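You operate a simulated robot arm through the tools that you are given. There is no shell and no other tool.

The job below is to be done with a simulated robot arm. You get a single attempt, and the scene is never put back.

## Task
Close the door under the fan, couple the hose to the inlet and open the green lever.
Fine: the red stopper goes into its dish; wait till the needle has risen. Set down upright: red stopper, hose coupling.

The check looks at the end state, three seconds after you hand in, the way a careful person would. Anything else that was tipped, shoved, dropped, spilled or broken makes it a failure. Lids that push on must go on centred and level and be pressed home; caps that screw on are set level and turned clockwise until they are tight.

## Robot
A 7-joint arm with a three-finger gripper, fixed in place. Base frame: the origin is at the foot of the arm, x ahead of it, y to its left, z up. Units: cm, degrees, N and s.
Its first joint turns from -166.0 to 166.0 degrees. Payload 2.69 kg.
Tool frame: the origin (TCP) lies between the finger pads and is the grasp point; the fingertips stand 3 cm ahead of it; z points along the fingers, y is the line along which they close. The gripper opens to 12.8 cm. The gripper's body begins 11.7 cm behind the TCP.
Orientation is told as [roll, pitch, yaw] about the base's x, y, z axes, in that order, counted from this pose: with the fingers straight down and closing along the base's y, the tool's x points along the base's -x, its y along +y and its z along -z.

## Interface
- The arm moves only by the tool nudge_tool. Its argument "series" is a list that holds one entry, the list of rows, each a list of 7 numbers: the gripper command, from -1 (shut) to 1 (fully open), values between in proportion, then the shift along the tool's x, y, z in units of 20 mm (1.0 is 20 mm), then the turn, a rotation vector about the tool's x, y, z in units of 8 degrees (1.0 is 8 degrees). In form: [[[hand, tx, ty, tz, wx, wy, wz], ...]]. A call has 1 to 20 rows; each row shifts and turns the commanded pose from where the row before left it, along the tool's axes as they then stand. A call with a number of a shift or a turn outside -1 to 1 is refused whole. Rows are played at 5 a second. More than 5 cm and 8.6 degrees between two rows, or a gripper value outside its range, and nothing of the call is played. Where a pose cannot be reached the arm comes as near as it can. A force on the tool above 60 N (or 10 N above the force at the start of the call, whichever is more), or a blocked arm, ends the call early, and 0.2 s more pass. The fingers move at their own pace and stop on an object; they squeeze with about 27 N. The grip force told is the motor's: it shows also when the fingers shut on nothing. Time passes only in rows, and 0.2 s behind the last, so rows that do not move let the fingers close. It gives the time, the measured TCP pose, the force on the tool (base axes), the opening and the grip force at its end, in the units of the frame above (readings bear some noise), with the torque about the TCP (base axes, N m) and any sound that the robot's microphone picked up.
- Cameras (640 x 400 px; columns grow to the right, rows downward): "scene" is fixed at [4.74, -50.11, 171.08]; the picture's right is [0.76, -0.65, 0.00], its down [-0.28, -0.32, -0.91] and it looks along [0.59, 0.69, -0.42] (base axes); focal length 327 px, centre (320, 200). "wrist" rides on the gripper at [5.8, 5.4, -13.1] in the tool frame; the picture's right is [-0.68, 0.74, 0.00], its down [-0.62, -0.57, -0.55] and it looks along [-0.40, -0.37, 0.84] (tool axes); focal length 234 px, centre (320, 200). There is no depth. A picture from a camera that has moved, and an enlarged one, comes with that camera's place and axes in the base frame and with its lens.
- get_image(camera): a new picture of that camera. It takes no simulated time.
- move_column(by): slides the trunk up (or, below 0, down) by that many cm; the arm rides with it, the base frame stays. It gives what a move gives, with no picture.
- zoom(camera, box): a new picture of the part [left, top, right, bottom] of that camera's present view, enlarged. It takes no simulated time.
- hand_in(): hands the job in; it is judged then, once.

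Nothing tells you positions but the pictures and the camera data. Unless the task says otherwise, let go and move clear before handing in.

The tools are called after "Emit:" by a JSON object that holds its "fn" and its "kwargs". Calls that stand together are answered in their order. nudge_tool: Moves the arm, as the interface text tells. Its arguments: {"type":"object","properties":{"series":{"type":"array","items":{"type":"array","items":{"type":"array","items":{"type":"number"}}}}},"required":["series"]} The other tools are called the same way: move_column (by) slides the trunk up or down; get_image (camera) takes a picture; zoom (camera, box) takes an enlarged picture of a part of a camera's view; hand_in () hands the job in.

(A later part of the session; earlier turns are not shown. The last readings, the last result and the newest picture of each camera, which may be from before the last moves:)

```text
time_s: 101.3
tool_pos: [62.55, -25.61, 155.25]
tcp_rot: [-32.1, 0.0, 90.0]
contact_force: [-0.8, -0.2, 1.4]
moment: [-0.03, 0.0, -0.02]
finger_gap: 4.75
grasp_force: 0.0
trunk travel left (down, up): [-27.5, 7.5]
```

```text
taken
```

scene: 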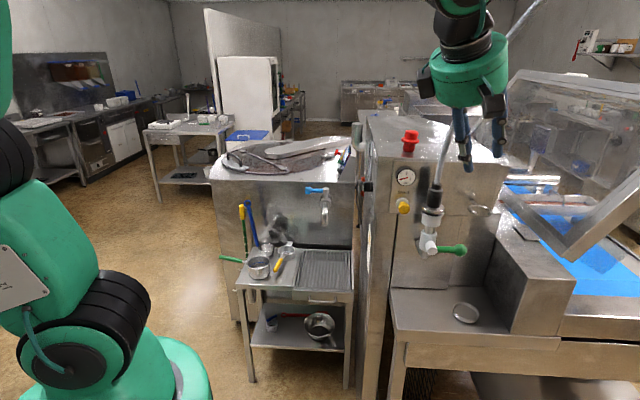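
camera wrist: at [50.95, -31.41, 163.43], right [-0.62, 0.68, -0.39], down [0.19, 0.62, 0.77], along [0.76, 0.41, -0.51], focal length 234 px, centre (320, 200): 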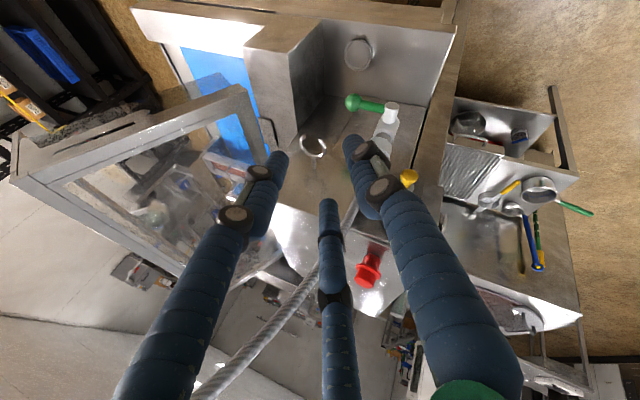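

The orientation is set. I'm moving to the start of the press approach, behind and above the coupling.

Emit:
{"fn": "nudge_tool", "kwargs": {"series": [[[-0.26, -0.913, 0.121, 0.619, 0, 0, 0], [-0.26, -0.913, 0.121, 0.619, 0, 0, 0], [-0.26, -0.913, 0.121, 0.619, 0, 0, 0], [-0.26, -0.913, 0.121, 0.619, 0, 0, 0], [-0.26, -0.913, 0.121, 0.619, 0, 0, 0], [-0.26, -0.913, 0.121, 0.619, 0, 0, 0], [-0.26, -0.913, 0.121, 0.619, 0, 0, 0]]]}}

Emit:
{"fn": "get_image", "kwargs": {"camera": "wrist"}}

Emit:
{"fn": "zoom", "kwargs": {"camera": "scene", "box": [380, 90, 500, 270]}}

```text
time_s: 102.9
tool_pos: [65.71, -12.74, 146.81]
tcp_rot: [-31.8, 0.0, 90.1]
contact_force: [-0.1, -0.1, -0.1]
moment: [0.02, 0.0, 0.02]
finger_gap: 4.73
grasp_force: 0.0
trunk travel left (down, up): [-27.5, 7.5]
```

```text
taken
camera wrist: at [54.16, -18.55, 155.05], right [-0.63, 0.68, -0.39], down [0.19, 0.62, 0.77], along [0.76, 0.41, -0.51], focal length 234 px, centre (320, 200)
```

wrist: 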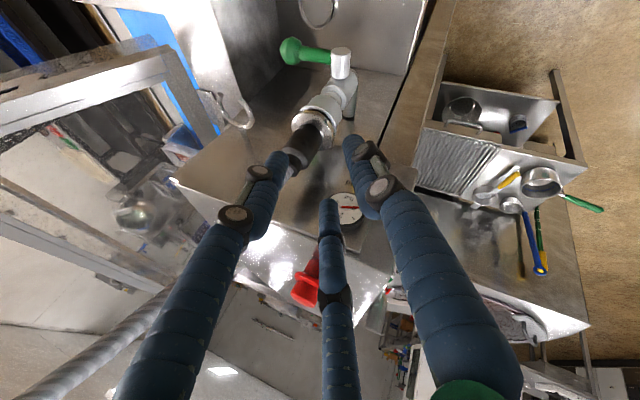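

```text
2.22 times, centred on (440, 180) of scene
camera zoom: at [4.74, -50.11, 171.08], right [0.76, -0.65, 0.0], down [-0.28, -0.32, -0.91], along [0.59, 0.69, -0.42], focal length 727 px, centre (53, 244)
```

zoom: 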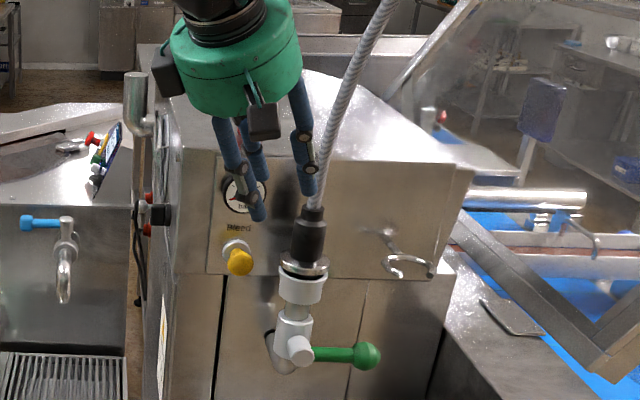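

The coupling lies between the two pressing fingers. I'll approach along the tool axis, stopping about 2 cm short.

Emit:
{"fn": "nudge_tool", "kwargs": {"series": [[[-0.26, 0, 0, 0.8, 0, 0, 0], [-0.26, 0, 0, 0.8, 0, 0, 0], [-0.26, 0, 0, 0.8, 0, 0, 0], [-0.26, 0, 0, 0.8, 0, 0, 0], [-0.26, 0, 0, 0.8, 0, 0, 0], [-0.26, 0, 0, 0.8, 0, 0, 0]]]}}

Emit:
{"fn": "zoom", "kwargs": {"camera": "wrist", "box": [220, 80, 420, 260]}}

Emit:
{"fn": "zoom", "kwargs": {"camera": "scene", "box": [390, 130, 470, 250]}}

```text
time_s: 104.3
tool_pos: [70.9, -12.57, 138.59]
tcp_rot: [-31.9, -0.1, 90.1]
contact_force: [0.8, 0.0, -0.3]
moment: [-0.02, 0.01, -0.02]
finger_gap: 4.74
grasp_force: 0.1
trunk travel left (down, up): [-27.5, 7.5]
```

```text
2.22 times, centred on (320, 170) of wrist
camera zoom: at [59.41, -18.47, 146.75], right [-0.63, 0.68, -0.39], down [0.19, 0.62, 0.77], along [0.76, 0.41, -0.51], focal length 520 px, centre (320, 267)
```

zoom: 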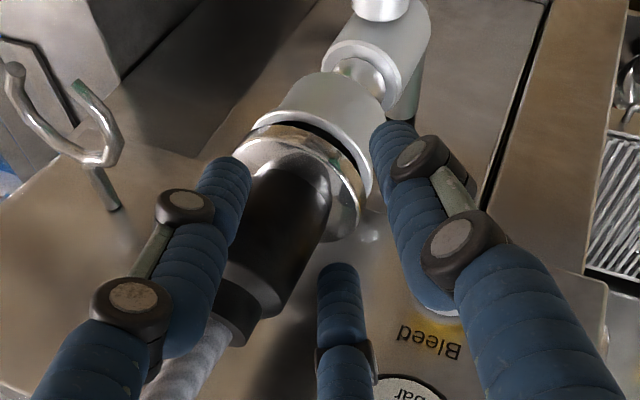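

```text
3.33 times, centred on (430, 190) of scene
camera zoom: at [4.74, -50.11, 171.08], right [0.76, -0.65, 0.0], down [-0.28, -0.32, -0.91], along [0.59, 0.69, -0.42], focal length 1091 px, centre (-47, 233)
```

zoom: 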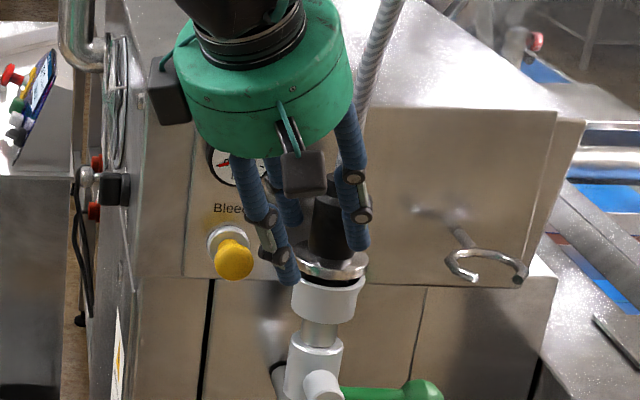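

The two fingers straddle the sleeve well. After a small lateral correction I'll lower onto the flange in 1–2 mm steps, watching the force.

Emit:
{"fn": "nudge_tool", "kwargs": {"series": [[[-0.26, -0.085, -0.07, 0.3, 0, 0, 0], [-0.26, 0, -0.06, 0.31, 0, 0, 0], [-0.26, 0, 0.053, 0.085, 0, 0, 0], [-0.26, 0, 0.053, 0.085, 0, 0, 0], [-0.26, 0, 0, 0, 0, 0, 0]]]}}

Emit:
{"fn": "zoom", "kwargs": {"camera": "wrist", "box": [220, 80, 420, 260]}}

Emit:
{"fn": "zoom", "kwargs": {"camera": "scene", "box": [400, 170, 460, 240]}}

```text
time_s: 105.5
tool_pos: [71.77, -12.56, 137.37]
tcp_rot: [-32.0, 0.0, 90.1]
contact_force: [0.7, 0.1, 0.4]
moment: [-0.01, -0.01, 0.02]
finger_gap: 4.72
grasp_force: 0.1
trunk travel left (down, up): [-27.5, 7.5]
```

```text
2.22 times, centred on (320, 170) of wrist
camera zoom: at [60.25, -18.44, 145.58], right [-0.63, 0.68, -0.39], down [0.19, 0.62, 0.77], along [0.76, 0.41, -0.51], focal length 520 px, centre (320, 267)
```

zoom: 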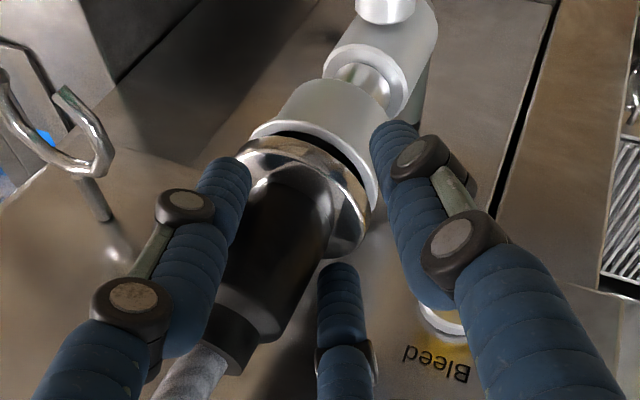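

```text
5.71 times, centred on (430, 205) of scene
camera zoom: at [4.74, -50.11, 171.08], right [0.76, -0.65, 0.0], down [-0.28, -0.32, -0.91], along [0.59, 0.69, -0.42], focal length 1870 px, centre (-309, 171)
```

zoom: 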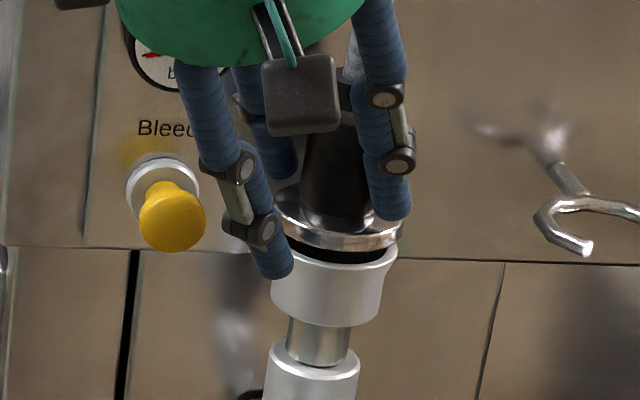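

Emit:
{"fn": "nudge_tool", "kwargs": {"series": [[[-0.26, 0, 0.04, 0.064, 0, 0, 0], [-0.26, 0, 0.04, 0.064, 0, 0, 0], [-0.26, 0, 0.04, 0.064, 0, 0, 0], [-0.26, 0, 0, 0, 0, 0, 0]]]}}

Emit:
{"fn": "zoom", "kwargs": {"camera": "scene", "box": [400, 170, 460, 240]}}

```text
time_s: 106.5
tool_pos: [71.65, -12.46, 136.99]
tcp_rot: [-32.0, 0.0, 90.1]
contact_force: [-0.3, -0.8, -0.6]
moment: [-0.03, -0.01, 0.0]
finger_gap: 4.71
grasp_force: 0.0
trunk travel left (down, up): [-27.5, 7.5]
```

```text
5.71 times, centred on (430, 205) of scene
camera zoom: at [4.74, -50.11, 171.08], right [0.76, -0.65, 0.0], down [-0.28, -0.32, -0.91], along [0.59, 0.69, -0.42], focal length 1870 px, centre (-309, 171)
```

zoom: 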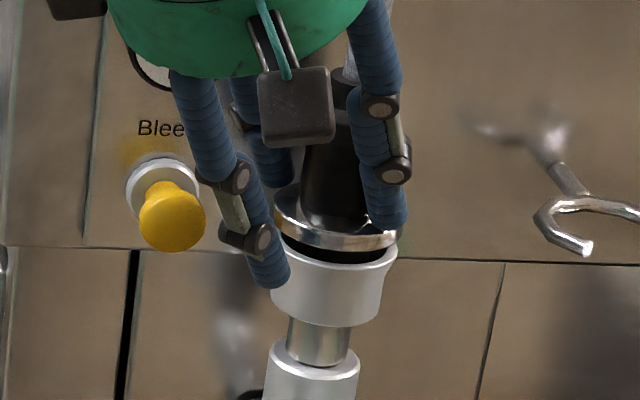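

Emit:
{"fn": "nudge_tool", "kwargs": {"series": [[[-0.26, 0, 0.04, 0.064, 0, 0, 0], [-0.26, 0, 0.04, 0.064, 0, 0, 0], [-0.26, 0, 0.04, 0.064, 0, 0, 0], [-0.26, 0, 0, 0, 0, 0, 0]]]}}

Emit:
{"fn": "zoom", "kwargs": {"camera": "scene", "box": [400, 170, 460, 240]}}

Emit:
{"fn": "zoom", "kwargs": {"camera": "wrist", "box": [220, 80, 420, 260]}}

```text
time_s: 107.5
tool_pos: [71.68, -12.56, 136.76]
tcp_rot: [-32.1, 0.0, 90.1]
contact_force: [0.2, 0.4, 10.2]
moment: [-0.11, -0.23, 0.02]
finger_gap: 4.85
grasp_force: 0.7
trunk travel left (down, up): [-27.5, 7.5]
```

```text
5.71 times, centred on (430, 205) of scene
camera zoom: at [4.74, -50.11, 171.08], right [0.76, -0.65, 0.0], down [-0.28, -0.32, -0.91], along [0.59, 0.69, -0.42], focal length 1870 px, centre (-309, 171)
```

zoom: 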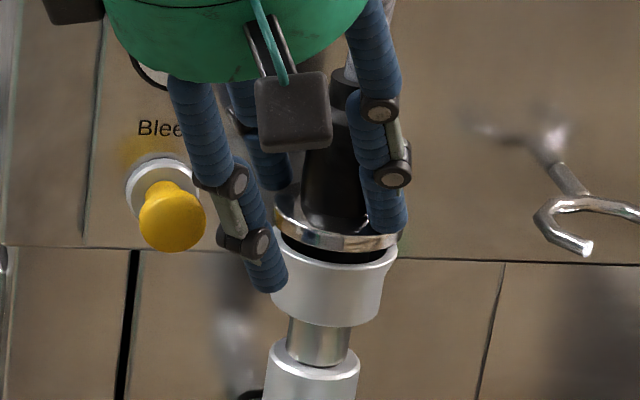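

```text
2.22 times, centred on (320, 170) of wrist
camera zoom: at [60.11, -18.34, 144.96], right [-0.63, 0.68, -0.39], down [0.19, 0.62, 0.77], along [0.76, 0.41, -0.51], focal length 520 px, centre (320, 267)
```

zoom: 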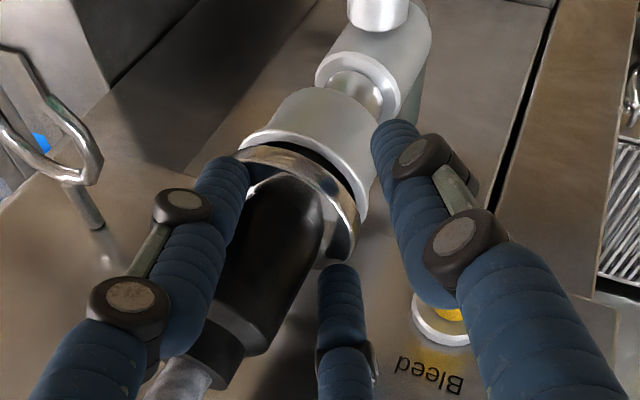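

Contact on the flange at 10 N. I'll keep pressing down in small steps.

Emit:
{"fn": "nudge_tool", "kwargs": {"series": [[[-0.26, 0, 0.04, 0.064, 0, 0, 0], [-0.26, 0, 0.04, 0.064, 0, 0, 0], [-0.26, 0, 0, 0, 0, 0, 0]]]}}

Emit:
{"fn": "zoom", "kwargs": {"camera": "scene", "box": [400, 170, 460, 240]}}

```text
time_s: 108.3
tool_pos: [71.7, -12.51, 136.6]
tcp_rot: [-32.3, 0.0, 90.0]
contact_force: [-3.2, 2.8, 32.9]
moment: [-0.28, -0.65, -0.14]
finger_gap: 5.41
grasp_force: 4.8
trunk travel left (down, up): [-27.5, 7.5]
```

```text
5.71 times, centred on (430, 205) of scene
camera zoom: at [4.74, -50.11, 171.08], right [0.76, -0.65, 0.0], down [-0.28, -0.32, -0.91], along [0.59, 0.69, -0.42], focal length 1870 px, centre (-309, 171)
```

zoom: 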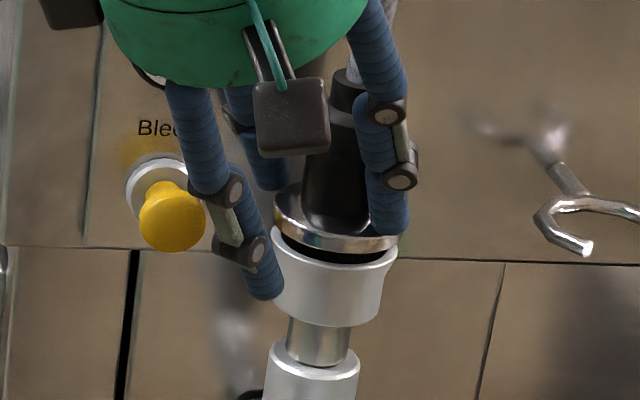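

The coupling doesn't move and the fingers spread under load. I'll close them onto the sleeve for support and press once more.

Emit:
{"fn": "nudge_tool", "kwargs": {"series": [[[-0.26, 0, -0.03, -0.05, 0, 0, 0], [-1, 0, 0, 0, 0, 0, 0], [-1, 0, 0, 0, 0, 0, 0], [-1, 0, 0, 0, 0, 0, 0]]]}}

Emit:
{"fn": "zoom", "kwargs": {"camera": "scene", "box": [400, 170, 460, 240]}}

Emit:
{"fn": "zoom", "kwargs": {"camera": "wrist", "box": [220, 80, 420, 260]}}

```text
time_s: 109.3
tool_pos: [71.81, -12.58, 136.87]
tcp_rot: [-32.4, 0.0, 90.1]
contact_force: [8.3, -12.3, 49.0]
moment: [-0.54, -1.44, -0.37]
finger_gap: 4.05
grasp_force: 27.7
trunk travel left (down, up): [-27.5, 7.5]
```

```text
5.71 times, centred on (430, 205) of scene
camera zoom: at [4.74, -50.11, 171.08], right [0.76, -0.65, 0.0], down [-0.28, -0.32, -0.91], along [0.59, 0.69, -0.42], focal length 1870 px, centre (-309, 171)
```

zoom: 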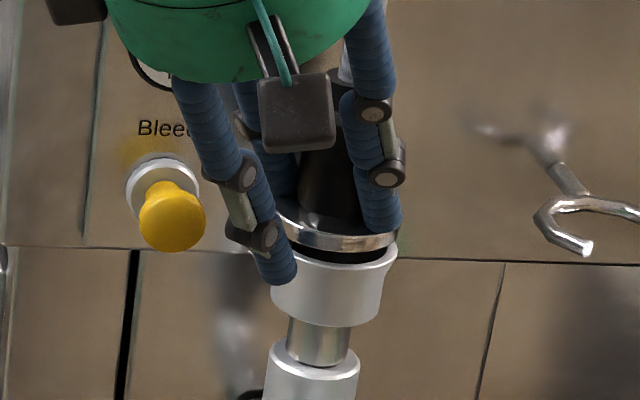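

```text
2.22 times, centred on (320, 170) of wrist
camera zoom: at [60.12, -18.47, 144.98], right [-0.62, 0.68, -0.4], down [0.18, 0.62, 0.77], along [0.76, 0.4, -0.51], focal length 520 px, centre (320, 267)
```

zoom: 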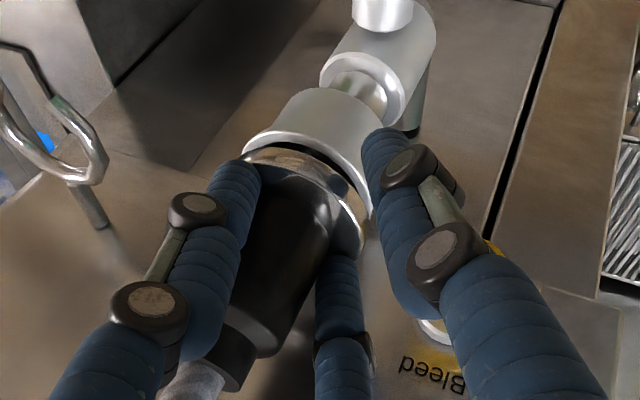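

It won't move at about 50 N from either grip. The stopper plug and this spigot also end at about the same depth (z≈130.7), so the coupling is bottomed out in its seat. I'll open, ease off upward and retreat.

Emit:
{"fn": "nudge_tool", "kwargs": {"series": [[[-0.26, 0, 0, 0, 0, 0, 0], [-0.22, 0, -0.08, -0.128, 0, 0, 0], [-0.22, 0, -0.08, -0.128, 0, 0, 0], [-0.22, 0, -0.08, -0.128, 0, 0, 0], [-0.22, 0, 0, 0, 0, 0, 0]]]}}

Emit:
{"fn": "zoom", "kwargs": {"camera": "wrist", "box": [220, 80, 420, 260]}}

```text
time_s: 110.5
tool_pos: [71.6, -12.58, 136.94]
tcp_rot: [-31.8, -0.1, 90.0]
contact_force: [-0.4, 0.6, -0.3]
moment: [-0.02, 0.05, 0.01]
finger_gap: 4.98
grasp_force: 0.1
trunk travel left (down, up): [-27.5, 7.5]
```

```text
2.22 times, centred on (320, 170) of wrist
camera zoom: at [60.14, -18.4, 145.3], right [-0.63, 0.68, -0.39], down [0.19, 0.62, 0.77], along [0.76, 0.41, -0.51], focal length 520 px, centre (320, 267)
```

zoom: 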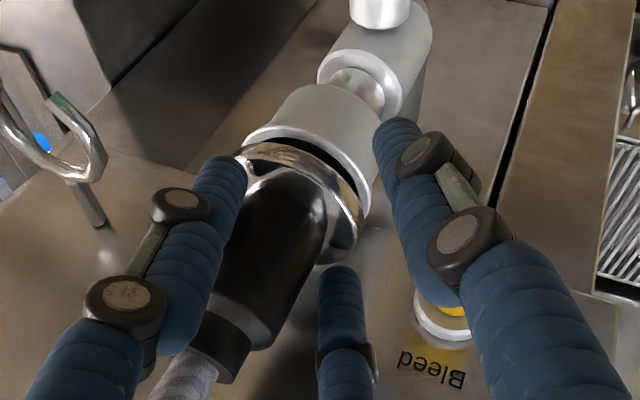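

Emit:
{"fn": "zoom", "kwargs": {"camera": "wrist", "box": [280, 100, 360, 200]}}

Emit:
{"fn": "zoom", "kwargs": {"camera": "scene", "box": [415, 190, 450, 235]}}

```text
4.00 times, centred on (320, 150) of wrist
camera zoom: at [60.14, -18.4, 145.3], right [-0.63, 0.68, -0.39], down [0.19, 0.62, 0.77], along [0.76, 0.41, -0.51], focal length 937 px, centre (320, 400)
```

zoom: 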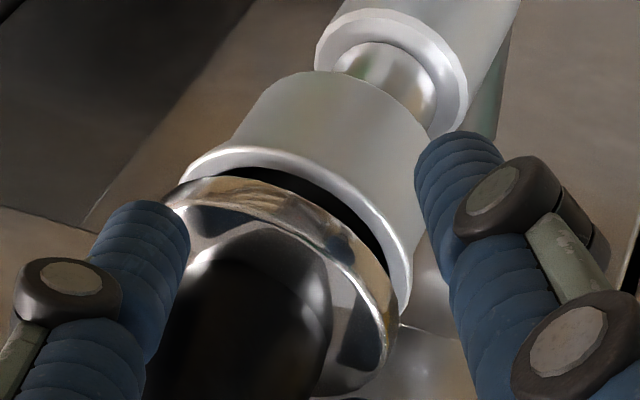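

```text
8.89 times, centred on (432, 212) of scene
camera zoom: at [4.74, -50.11, 171.08], right [0.76, -0.65, 0.0], down [-0.28, -0.32, -0.91], along [0.59, 0.69, -0.42], focal length 2908 px, centre (-680, 89)
```

zoom: 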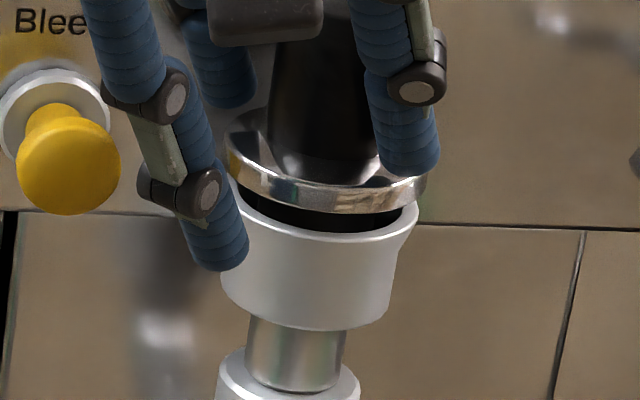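

The gap is about 0.6 cm on a level flange, and the stopper had also sat slightly proud, so both bottom on the same floor. The coupling is home. I'll retreat and turn the tool vertical again to fetch the stopper.

Emit:
{"fn": "nudge_tool", "kwargs": {"series": [[[-0.2, 0, 0, -0.5, 0, 0, 0], [-0.2, 0, 0, -0.8, 0, 0, 0], [-0.1, 0, 0, -1, 0, 0, 0], [0, 0, 0, -1, 0, 0, 0], [0, 0, 0, -1, 0, 0, 0], [0, 0, 0, -1, 0, 0, 0], [0, 0, 0, 0, -1, 0, 0], [0, 0, 0, 0, -1, 0, 0], [0, 0, 0, 0, -1, 0, 0], [0, 0, 0, 0, -1, 0, 0], [0, 0, 0, -1, 0, 0, 1], [0, 0, 0, -1, 0, 0, 1], [0, 0, 0, -1, 0, 0, 1], [0, 0, 0, -1, 0, 0, 1], [0, 0, 0, -1, 0, 0, 1], [0, 0, 0, -1, 0, 0, 0.62]]]}}

Emit:
{"fn": "get_image", "kwargs": {"camera": "wrist"}}

Emit:
{"fn": "get_image", "kwargs": {"camera": "scene"}}

```text
time_s: 113.9
tool_pos: [65.84, -12.37, 158.38]
tcp_rot: [0.2, 0.0, 45.1]
contact_force: [0.3, 0.1, -0.7]
moment: [-0.03, 0.01, 0.01]
finger_gap: 6.39
grasp_force: 0.1
trunk travel left (down, up): [-27.5, 7.5]
```

```text
taken
camera wrist: at [57.92, -12.86, 171.35], right [-0.04, 1.0, 0.0], down [0.84, 0.04, 0.55], along [0.55, 0.02, -0.84], focal length 234 px, centre (320, 200)
```

wrist: 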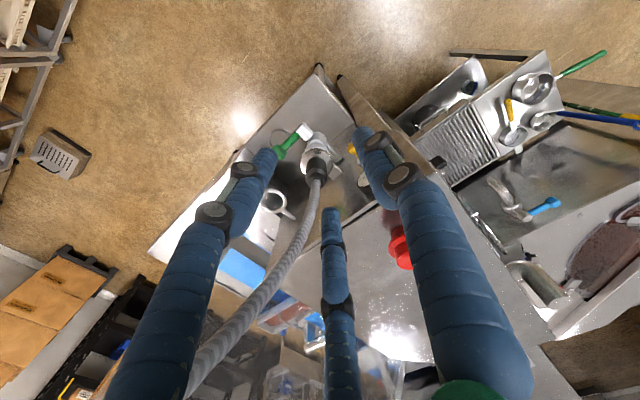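

```text
taken
```

scene: 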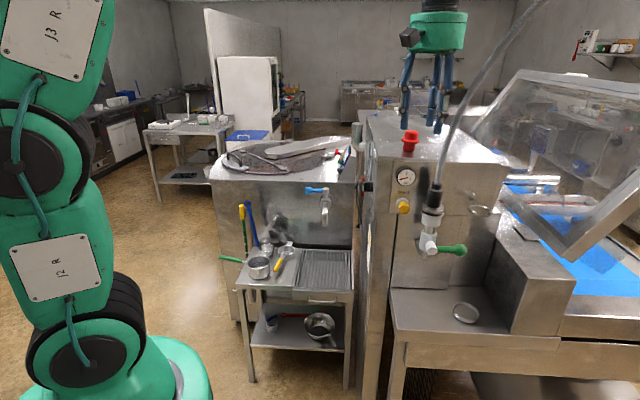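

I'll move straight in over the stopper on the machine top, staying above it and clear of the hose.

Emit:
{"fn": "nudge_tool", "kwargs": {"series": [[[0, -0.96, -0.08, 0, 0, 0, 0], [0, -0.96, -0.08, 0, 0, 0, 0], [0, -0.96, -0.08, 0, 0, 0, 0], [0, -0.96, -0.08, 0, 0, 0, 0], [0, -0.96, -0.08, 0, 0, 0, 0], [0, -0.96, -0.08, 0, 0, 0, 0], [0, -0.96, -0.08, 0, 0, 0, 0], [0, -0.96, -0.08, 0, 0, 0, 0], [0, -0.96, -0.08, 0, 0, 0, 0], [0, -0.96, -0.08, 0, 0, 0, 0], [0, 0, 0, 0, 0, 0, 0]]]}}

Emit:
{"fn": "get_image", "kwargs": {"camera": "wrist"}}

Emit:
{"fn": "zoom", "kwargs": {"camera": "wrist", "box": [260, 90, 380, 190]}}

Emit:
{"fn": "zoom", "kwargs": {"camera": "scene", "box": [370, 80, 450, 170]}}

```text
time_s: 116.3
tool_pos: [80.79, -0.05, 158.23]
tcp_rot: [0.1, 0.0, 45.2]
contact_force: [0.3, 0.1, -0.5]
moment: [0.03, 0.04, 0.02]
finger_gap: 6.41
grasp_force: 0.1
trunk travel left (down, up): [-27.5, 7.5]
```

```text
taken
camera wrist: at [72.79, -0.4, 171.34], right [-0.05, 1.0, 0.0], down [0.84, 0.04, 0.55], along [0.55, 0.03, -0.84], focal length 234 px, centre (320, 200)
```

wrist: 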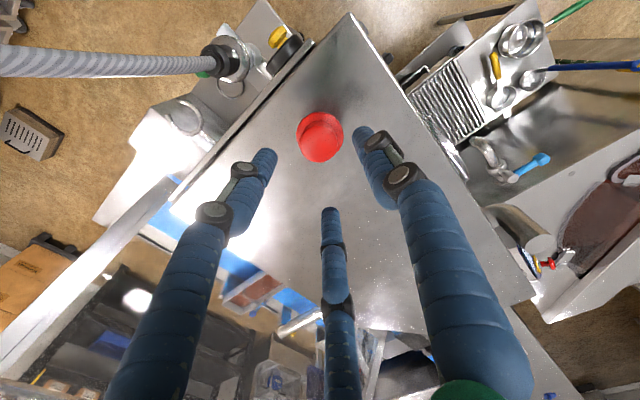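

```text
4.00 times, centred on (320, 140) of wrist
camera zoom: at [72.79, -0.4, 171.34], right [-0.05, 1.0, 0.0], down [0.84, 0.04, 0.55], along [0.55, 0.03, -0.84], focal length 937 px, centre (320, 440)
```

zoom: 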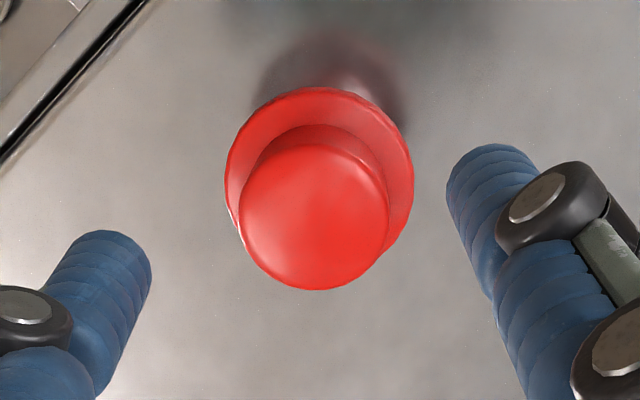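

```text
4.44 times, centred on (410, 125) of scene
camera zoom: at [4.74, -50.11, 171.08], right [0.76, -0.65, 0.0], down [-0.28, -0.32, -0.91], along [0.59, 0.69, -0.42], focal length 1454 px, centre (-80, 533)
```

zoom: 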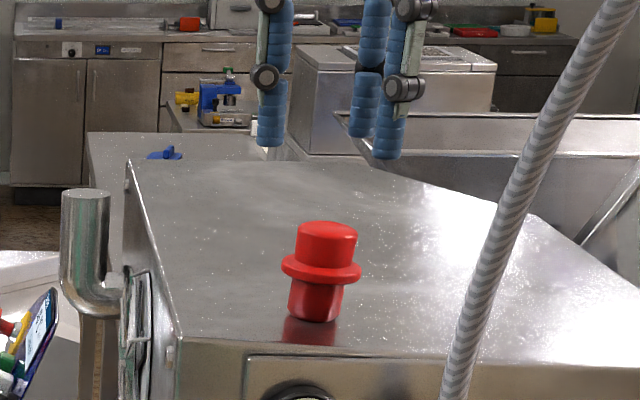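

The stopper is 0.5 cm off the tool axis. I'll correct and descend onto its knob.

Emit:
{"fn": "nudge_tool", "kwargs": {"series": [[[0, 0.2, 0.13, 0, 0, 0, 0], [0, 0, 0, 0.7, 0, 0, 0], [0, 0, 0, 0.7, 0, 0, 0], [0, 0, 0, 0.7, 0, 0, 0], [0, 0, 0, 0.6, 0, 0, 0], [0, 0, 0, 0.25, 0, 0, 0], [0, 0, 0, 0, 0, 0, 0]]]}}

Emit:
{"fn": "zoom", "kwargs": {"camera": "wrist", "box": [260, 120, 380, 230]}}

Emit:
{"fn": "zoom", "kwargs": {"camera": "scene", "box": [385, 105, 435, 155]}}

```text
time_s: 117.9
tool_pos: [80.27, -0.08, 152.22]
tcp_rot: [0.1, -0.1, 45.2]
contact_force: [-0.7, -0.6, -0.4]
moment: [0.02, 0.03, -0.01]
finger_gap: 6.39
grasp_force: 0.0
trunk travel left (down, up): [-27.5, 7.5]
```

```text
3.64 times, centred on (320, 175) of wrist
camera zoom: at [72.27, -0.44, 165.29], right [-0.05, 1.0, 0.0], down [0.84, 0.04, 0.55], along [0.55, 0.03, -0.84], focal length 852 px, centre (320, 291)
```

zoom: 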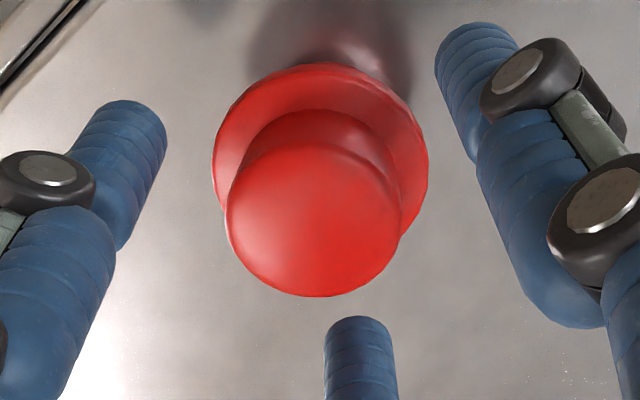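

```text
8.00 times, centred on (410, 130) of scene
camera zoom: at [4.74, -50.11, 171.08], right [0.76, -0.65, 0.0], down [-0.28, -0.32, -0.91], along [0.59, 0.69, -0.42], focal length 2617 px, centre (-400, 760)
```

zoom: 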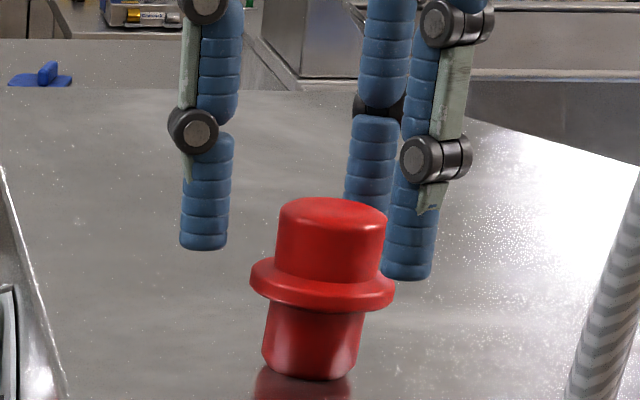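

Aligned within a millimetre or so. I'm closing on the knob and lifting.

Emit:
{"fn": "nudge_tool", "kwargs": {"series": [[[-1, 0, 0, 0, 0, 0, 0], [-1, 0, 0, 0, 0, 0, 0], [-1, 0, 0, 0, 0, 0, 0], [-1, 0, 0, 0, 0, 0, 0], [-1, 0, 0, -0.2, 0, 0, 0], [-1, 0, 0, -0.4, 0, 0, 0], [-1, 0, 0, -0.6, 0, 0, 0]]]}}

Emit:
{"fn": "zoom", "kwargs": {"camera": "scene", "box": [385, 95, 435, 145]}}

Emit:
{"fn": "get_image", "kwargs": {"camera": "wrist"}}

```text
time_s: 119.5
tool_pos: [80.13, -0.09, 154.6]
tcp_rot: [0.1, -0.1, 45.2]
contact_force: [-0.2, -0.2, 0.1]
moment: [0.01, 0.05, 0.03]
finger_gap: 3.25
grasp_force: 27.0
trunk travel left (down, up): [-27.5, 7.5]
```

```text
8.00 times, centred on (410, 120) of scene
camera zoom: at [4.74, -50.11, 171.08], right [0.76, -0.65, 0.0], down [-0.28, -0.32, -0.91], along [0.59, 0.69, -0.42], focal length 2617 px, centre (-400, 840)
```

zoom: 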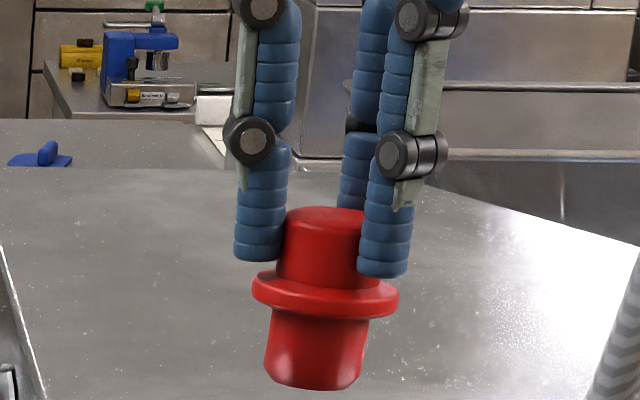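

```text
taken
camera wrist: at [72.25, -0.47, 167.7], right [-0.05, 1.0, 0.0], down [0.84, 0.04, 0.55], along [0.55, 0.03, -0.84], focal length 234 px, centre (320, 200)
```

wrist: 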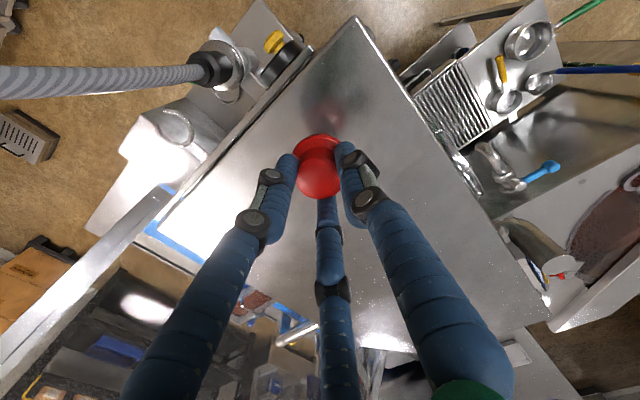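

The stopper is lifted and held level. The empty fork hook still overhangs the dish, so I'll approach from the front with a slight outward tilt. First I carry it out in front of the machine.

Emit:
{"fn": "nudge_tool", "kwargs": {"series": [[[-1, 0, 0, -1, 0, 0, 0], [-1, 0.5, 0.02, -0.8, 0, 0, 0], [-1, 0.95, 0.045, 0, 0, 0, 0], [-1, 0.95, 0.045, 0, 0, 0, 0], [-1, 0.95, 0.045, 0, 0, 0, 0], [-1, 0.95, 0.045, 0, 0, 0, 0], [-1, 0.95, 0.045, 0, 0, 0, 0], [-1, 0.95, 0.045, 0, 0, 0, 0], [-1, 0.95, 0.045, 0, 0, 0, 0], [-1, 0.95, 0.045, 0, 0, 0, 0], [-1, 0.95, 0.045, 0, 0, 0, 0], [-1, 0.95, 0.045, 0, 0, 0, 0], [-1, 0.95, 0.045, 0, 0, 0, 0], [-1, 0.95, 0.045, 0, 0, 0, 0], [-1, 0.95, 0.045, 0, 0, 0, 0], [-1, 0.95, 0.045, 0, 0, 0, 0], [-1, 0.5, 0, 0, 0, 0, 0]]]}}

Emit:
{"fn": "get_image", "kwargs": {"camera": "scene"}}

```text
time_s: 123.1
tool_pos: [59.1, -19.52, 158.25]
tcp_rot: [0.2, 0.0, 45.2]
contact_force: [0.0, 0.3, -0.1]
moment: [-0.01, 0.01, -0.04]
finger_gap: 3.23
grasp_force: 27.0
trunk travel left (down, up): [-27.5, 7.5]
```

```text
taken
```

scene: 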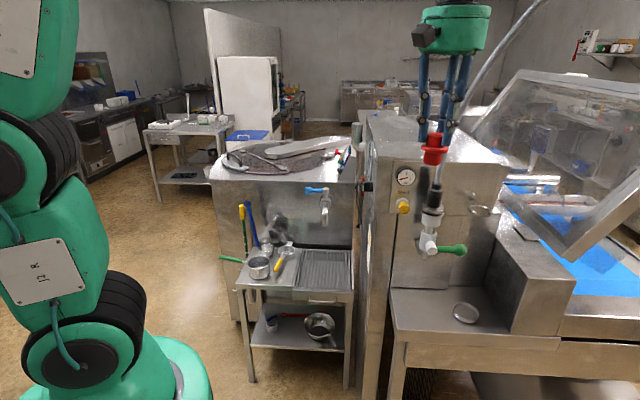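

Emit:
{"fn": "nudge_tool", "kwargs": {"series": [[[-1, 0, -0.625, 0.9, 0, 0, 0], [-1, 0, -0.625, 0.9, 0, 0, 0], [-1, 0, -0.625, 0.9, 0, 0, 0], [-1, 0, -0.625, 0.9, 0, 0, 0], [-1, 0, -0.625, 0.9, 0, 0, 0], [-1, 0, -0.625, 0.9, 0, 0, 0], [-1, 0, -0.625, 0.9, 0, 0, 0], [-1, 0, -0.625, 0.9, 0, 0, 0], [-1, 0, -0.625, 0.9, 0, 0, 0], [-1, 0, -0.625, 0.9, 0, 0, 0], [-1, 0, -0.625, 0.9, 0, 0, 0], [-1, 0, -0.625, 0.9, 0, 0, 0], [-1, 0, -0.625, 0.9, 0, 0, 0], [-1, 0, -0.625, 0.9, 0, 0, 0], [-1, 0, -0.625, 0.9, 0, 0, 0], [-1, 0, -0.625, 0.9, 0, 0, 0]]]}}

Emit:
{"fn": "get_image", "kwargs": {"camera": "scene"}}

Emit:
{"fn": "get_image", "kwargs": {"camera": "wrist"}}

```text
time_s: 126.5
tool_pos: [73.43, -33.61, 129.7]
tcp_rot: [0.1, 0.0, 45.1]
contact_force: [-0.5, -0.5, -0.4]
moment: [0.01, 0.03, -0.03]
finger_gap: 3.26
grasp_force: 26.1
trunk travel left (down, up): [-27.5, 7.5]
```

```text
taken
```

scene: 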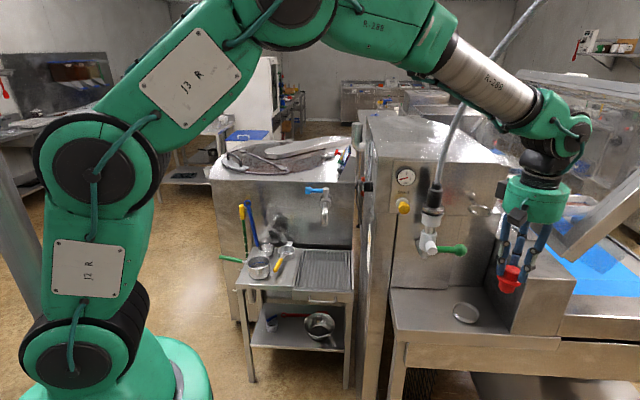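

```text
taken
camera wrist: at [65.44, -34.08, 142.63], right [-0.05, 1.0, 0.0], down [0.84, 0.04, 0.55], along [0.55, 0.03, -0.84], focal length 234 px, centre (320, 200)
```

wrist: 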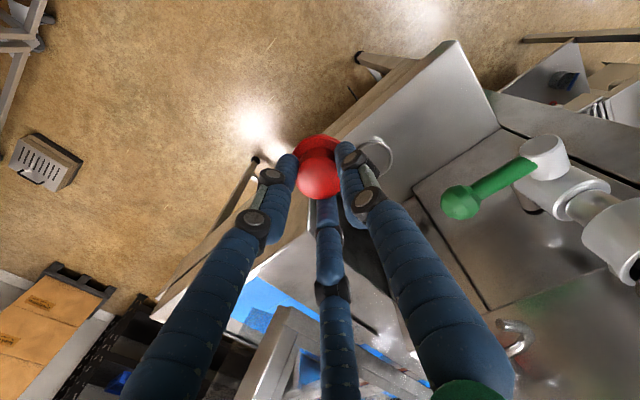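

Emit:
{"fn": "zoom", "kwargs": {"camera": "wrist", "box": [330, 110, 430, 200]}}

Emit:
{"fn": "zoom", "kwargs": {"camera": "scene", "box": [440, 160, 600, 340]}}

```text
4.44 times, centred on (380, 155) of wrist
camera zoom: at [65.44, -34.08, 142.63], right [-0.05, 1.0, 0.0], down [0.84, 0.04, 0.55], along [0.55, 0.03, -0.84], focal length 1041 px, centre (53, 400)
```

zoom: 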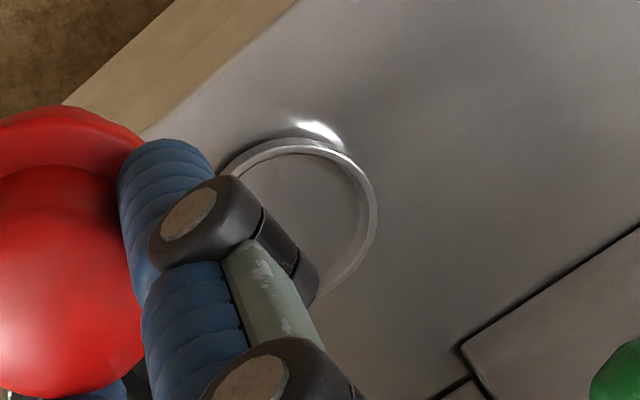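

```text
2.22 times, centred on (520, 250) of scene
camera zoom: at [4.74, -50.11, 171.08], right [0.76, -0.65, 0.0], down [-0.28, -0.32, -0.91], along [0.59, 0.69, -0.42], focal length 727 px, centre (-124, 89)
```

zoom: 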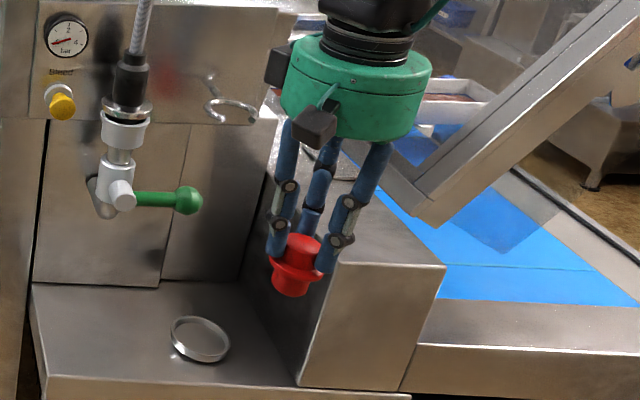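

The dish centre refines to (81.4,-23.7). I'll tilt the tool about 10° outward and 4° right, lower in front of the shelf, then move in under the hook.

Emit:
{"fn": "nudge_tool", "kwargs": {"series": [[[-1, 0, 0, 0, 0, -0.65, 0], [-1, 0, 0, 0, 0, -0.6, 0], [-1, 0, 0, 0, -0.5, 0, 0], [-1, 0.164, -0.066, 0.928, 0, 0, 0], [-1, 0.164, -0.066, 0.928, 0, 0, 0], [-1, 0.164, -0.066, 0.928, 0, 0, 0], [-1, 0.164, -0.066, 0.928, 0, 0, 0], [-1, 0.164, -0.066, 0.928, 0, 0, 0], [-1, 0.164, -0.066, 0.928, 0, 0, 0], [-1, 0.164, -0.066, 0.928, 0, 0, 0], [-1, 0.164, -0.066, 0.928, 0, 0, 0], [-1, 0.164, -0.066, 0.928, 0, 0, 0], [-1, 0, 0, 0, 0, 0, 0]]]}}

Emit:
{"fn": "get_image", "kwargs": {"camera": "wrist"}}

Emit:
{"fn": "zoom", "kwargs": {"camera": "scene", "box": [440, 160, 600, 340]}}

```text
time_s: 129.3
tool_pos: [73.43, -33.46, 112.55]
tcp_rot: [4.1, -10.1, 45.2]
contact_force: [0.6, 0.1, -0.8]
moment: [-0.02, 0.01, -0.01]
finger_gap: 3.26
grasp_force: 27.5
trunk travel left (down, up): [-27.5, 7.5]
```

```text
taken
camera wrist: at [64.5, -36.19, 124.72], right [-0.06, 0.98, 0.17], down [0.79, -0.06, 0.61], along [0.61, 0.17, -0.78], focal length 234 px, centre (320, 200)
```

wrist: 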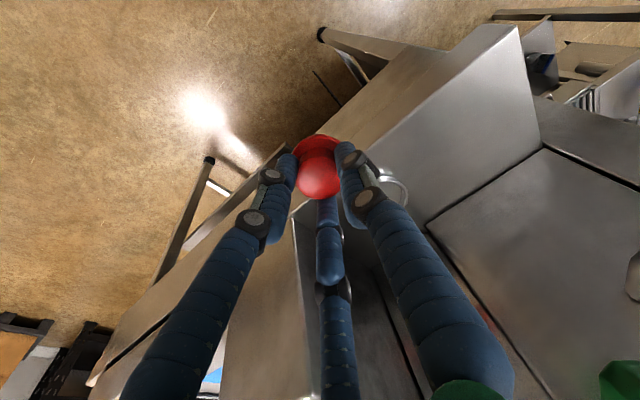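

```text
2.22 times, centred on (520, 250) of scene
camera zoom: at [4.74, -50.11, 171.08], right [0.76, -0.65, 0.0], down [-0.28, -0.32, -0.91], along [0.59, 0.69, -0.42], focal length 727 px, centre (-124, 89)
```

zoom: 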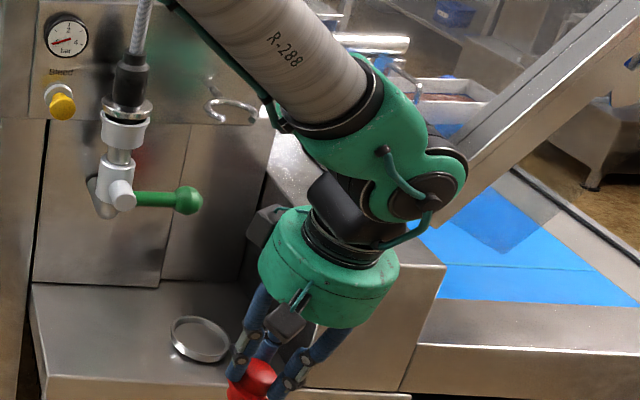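

Clear in front of the shelf. I'll move in horizontally until the plug is over the dish.

Emit:
{"fn": "nudge_tool", "kwargs": {"series": [[[-1, -0.776, 0.013, 0.139, 0, 0, 0], [-1, -0.776, 0.013, 0.139, 0, 0, 0], [-1, -0.776, 0.013, 0.139, 0, 0, 0], [-1, -0.776, 0.013, 0.139, 0, 0, 0], [-1, -0.776, 0.013, 0.139, 0, 0, 0], [-1, -0.776, 0.013, 0.139, 0, 0, 0], [-1, -0.776, 0.013, 0.139, 0, 0, 0], [-1, 0, 0, 0, 0, 0, 0]]]}}

Emit:
{"fn": "get_image", "kwargs": {"camera": "wrist"}}

Emit:
{"fn": "zoom", "kwargs": {"camera": "scene", "box": [400, 160, 560, 340]}}

```text
time_s: 131.1
tool_pos: [81.05, -25.56, 112.51]
tcp_rot: [4.1, -10.0, 45.1]
contact_force: [0.5, 0.1, -0.8]
moment: [-0.02, -0.02, -0.02]
finger_gap: 3.22
grasp_force: 27.2
trunk travel left (down, up): [-27.5, 7.5]
```

```text
taken
camera wrist: at [72.07, -28.06, 124.69], right [-0.06, 0.98, 0.17], down [0.79, -0.06, 0.61], along [0.61, 0.17, -0.78], focal length 234 px, centre (320, 200)
```

wrist: 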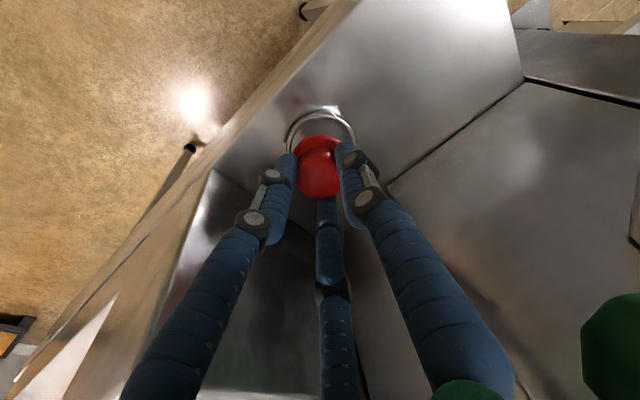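

```text
2.22 times, centred on (480, 250) of scene
camera zoom: at [4.74, -50.11, 171.08], right [0.76, -0.65, 0.0], down [-0.28, -0.32, -0.91], along [0.59, 0.69, -0.42], focal length 727 px, centre (-36, 89)
```

zoom: 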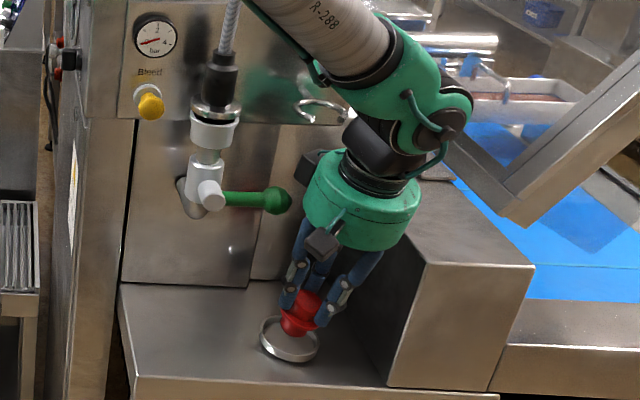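

Emit:
{"fn": "zoom", "kwargs": {"camera": "scene", "box": [440, 270, 500, 330]}}

Emit:
{"fn": "zoom", "kwargs": {"camera": "wrist", "box": [270, 90, 370, 210]}}

```text
6.67 times, centred on (470, 300) of scene
camera zoom: at [4.74, -50.11, 171.08], right [0.76, -0.65, 0.0], down [-0.28, -0.32, -0.91], along [0.59, 0.69, -0.42], focal length 2181 px, centre (-680, -467)
```

zoom: 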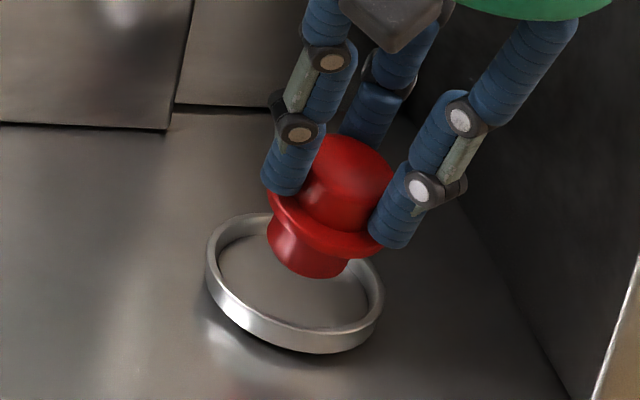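

```text
3.33 times, centred on (320, 150) of wrist
camera zoom: at [72.07, -28.06, 124.69], right [-0.06, 0.98, 0.17], down [0.79, -0.06, 0.61], along [0.61, 0.17, -0.78], focal length 781 px, centre (320, 367)
```

zoom: 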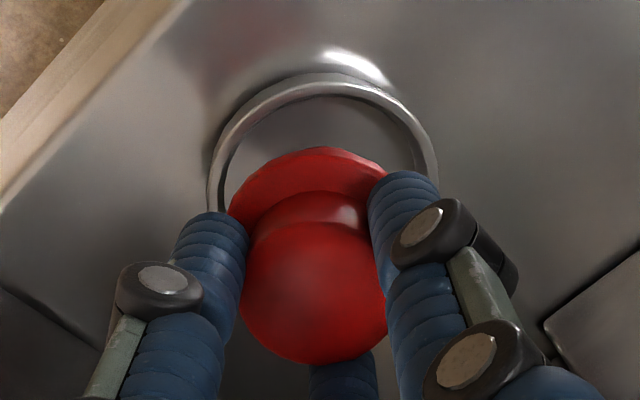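

The stopper hangs over the dish, slightly toward the front. I'll shift 3 mm inward and lower until contact.

Emit:
{"fn": "nudge_tool", "kwargs": {"series": [[[-1, -0.148, 0, 0.026, 0, 0, 0], [-1, 0.044, -0.018, 0.245, 0, 0, 0], [-1, 0.044, -0.018, 0.245, 0, 0, 0], [-1, 0.044, -0.018, 0.245, 0, 0, 0], [-1, 0.018, -0.007, 0.098, 0, 0, 0], [-1, 0, 0, 0, 0, 0, 0]]]}}

Emit:
{"fn": "zoom", "kwargs": {"camera": "scene", "box": [440, 270, 500, 330]}}

```text
time_s: 132.5
tool_pos: [81.16, -25.24, 110.78]
tcp_rot: [4.1, -10.0, 45.2]
contact_force: [0.2, 0.2, -0.7]
moment: [0.01, -0.02, -0.01]
finger_gap: 3.27
grasp_force: 26.7
trunk travel left (down, up): [-27.5, 7.5]
```

```text
6.67 times, centred on (470, 300) of scene
camera zoom: at [4.74, -50.11, 171.08], right [0.76, -0.65, 0.0], down [-0.28, -0.32, -0.91], along [0.59, 0.69, -0.42], focal length 2181 px, centre (-680, -467)
```

zoom: 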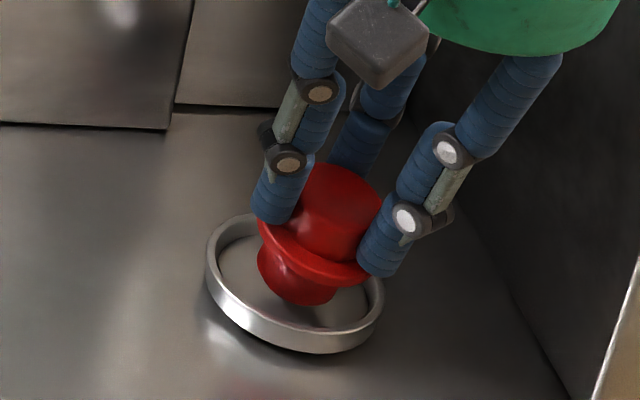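

Emit:
{"fn": "nudge_tool", "kwargs": {"series": [[[-1, 0.013, -0.005, 0.074, 0, 0, 0], [-1, 0.013, -0.005, 0.074, 0, 0, 0], [-1, 0.013, -0.005, 0.074, 0, 0, 0], [-1, 0.013, -0.005, 0.074, 0, 0, 0], [-1, 0, 0, 0, 0, 0, 0]]]}}

Emit:
{"fn": "zoom", "kwargs": {"camera": "scene", "box": [440, 270, 500, 330]}}

```text
time_s: 133.7
tool_pos: [81.14, -25.33, 109.98]
tcp_rot: [4.1, -10.0, 45.2]
contact_force: [0.7, -0.4, -0.5]
moment: [0.01, -0.01, -0.03]
finger_gap: 3.24
grasp_force: 27.2
trunk travel left (down, up): [-27.5, 7.5]
```

```text
6.67 times, centred on (470, 300) of scene
camera zoom: at [4.74, -50.11, 171.08], right [0.76, -0.65, 0.0], down [-0.28, -0.32, -0.91], along [0.59, 0.69, -0.42], focal length 2181 px, centre (-680, -467)
```

zoom: 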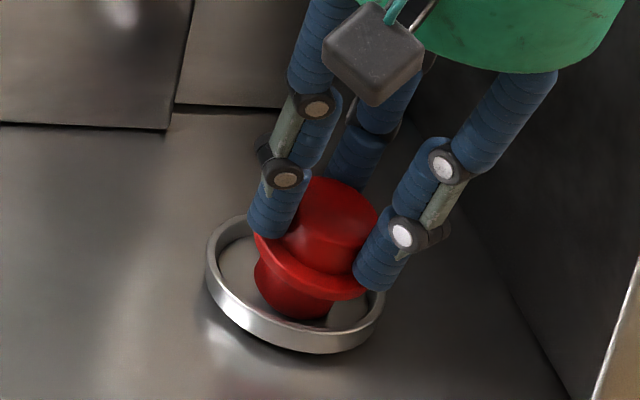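

Emit:
{"fn": "nudge_tool", "kwargs": {"series": [[[-1, 0.009, -0.004, 0.05, 0, 0, 0], [-1, 0.009, -0.004, 0.05, 0, 0, 0], [-1, 0.009, -0.004, 0.05, 0, 0, 0], [-1, 0, 0, 0, 0, 0, 0]]]}}

Emit:
{"fn": "zoom", "kwargs": {"camera": "scene", "box": [440, 270, 500, 330]}}

```text
time_s: 134.7
tool_pos: [81.1, -25.25, 110.0]
tcp_rot: [4.1, -10.1, 45.2]
contact_force: [-0.4, 1.3, 9.8]
moment: [0.11, 0.01, 0.01]
finger_gap: 3.23
grasp_force: 27.1
trunk travel left (down, up): [-27.5, 7.5]
```

```text
6.67 times, centred on (470, 300) of scene
camera zoom: at [4.74, -50.11, 171.08], right [0.76, -0.65, 0.0], down [-0.28, -0.32, -0.91], along [0.59, 0.69, -0.42], focal length 2181 px, centre (-680, -467)
```

zoom: 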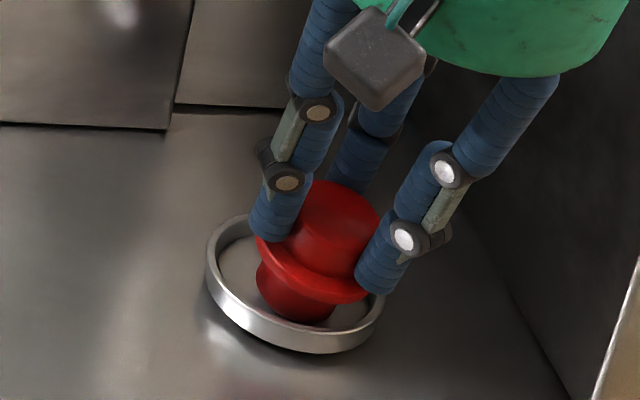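

Contact at 10 N, on the plug's lower edge. I'll press slightly so the plug flattens against the dish floor, then release gently.

Emit:
{"fn": "nudge_tool", "kwargs": {"series": [[[-1, 0.009, -0.004, 0.05, 0, 0, 0], [-1, 0.009, -0.004, 0.05, 0, 0, 0], [-1, 0, 0, 0, 0, 0, 0]]]}}

Emit:
{"fn": "zoom", "kwargs": {"camera": "scene", "box": [440, 270, 500, 330]}}

```text
time_s: 135.5
tool_pos: [81.13, -25.51, 109.79]
tcp_rot: [4.0, -10.1, 45.2]
contact_force: [-2.0, 2.1, 24.1]
moment: [0.19, 0.06, 0.0]
finger_gap: 3.23
grasp_force: 26.8
trunk travel left (down, up): [-27.5, 7.5]
```

```text
6.67 times, centred on (470, 300) of scene
camera zoom: at [4.74, -50.11, 171.08], right [0.76, -0.65, 0.0], down [-0.28, -0.32, -0.91], along [0.59, 0.69, -0.42], focal length 2181 px, centre (-680, -467)
```

zoom: 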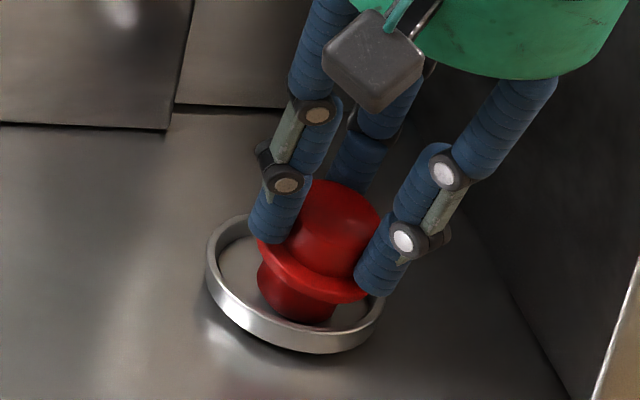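

Emit:
{"fn": "nudge_tool", "kwargs": {"series": [[[-1, -0.012, 0.005, -0.07, 0, 0, 0], [-0.48, 0, 0, 0, 0, 0, 0], [-0.46, 0, 0, 0, 0, 0, 0], [-0.43, 0, 0, 0, 0, 0, 0], [-0.4, 0, 0, 0, 0, 0, 0], [-0.35, 0, 0, 0, 0, 0, 0], [-0.25, 0, 0, 0, 0, 0, 0], [-0.15, 0, 0, 0, 0, 0, 0]]]}}

Emit:
{"fn": "zoom", "kwargs": {"camera": "scene", "box": [440, 270, 500, 330]}}

Emit:
{"fn": "zoom", "kwargs": {"camera": "wrist", "box": [270, 90, 370, 210]}}

```text
time_s: 137.3
tool_pos: [81.14, -25.36, 109.66]
tcp_rot: [4.0, -10.0, 45.2]
contact_force: [0.2, 0.1, -0.2]
moment: [0.01, -0.01, -0.04]
finger_gap: 5.44
grasp_force: 0.1
trunk travel left (down, up): [-27.5, 7.5]
```

```text
6.67 times, centred on (470, 300) of scene
camera zoom: at [4.74, -50.11, 171.08], right [0.76, -0.65, 0.0], down [-0.28, -0.32, -0.91], along [0.59, 0.69, -0.42], focal length 2181 px, centre (-680, -467)
```

zoom: 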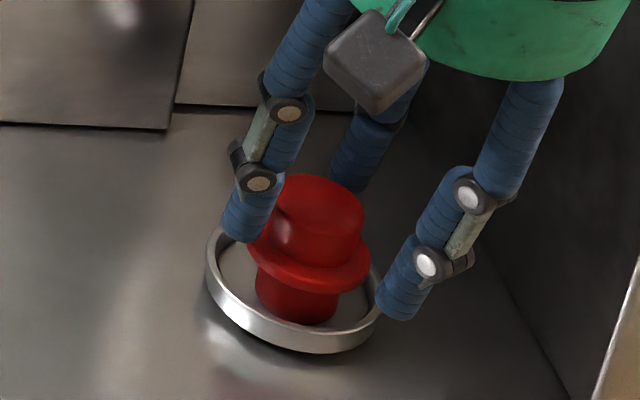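

```text
3.33 times, centred on (320, 150) of wrist
camera zoom: at [72.23, -27.98, 121.95], right [-0.06, 0.98, 0.17], down [0.79, -0.06, 0.61], along [0.61, 0.17, -0.78], focal length 781 px, centre (320, 367)
```

zoom: 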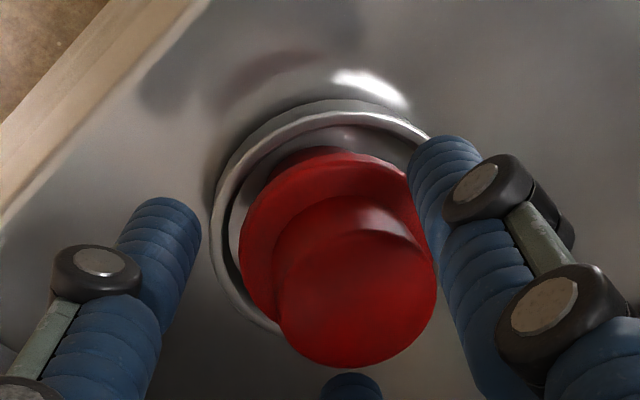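

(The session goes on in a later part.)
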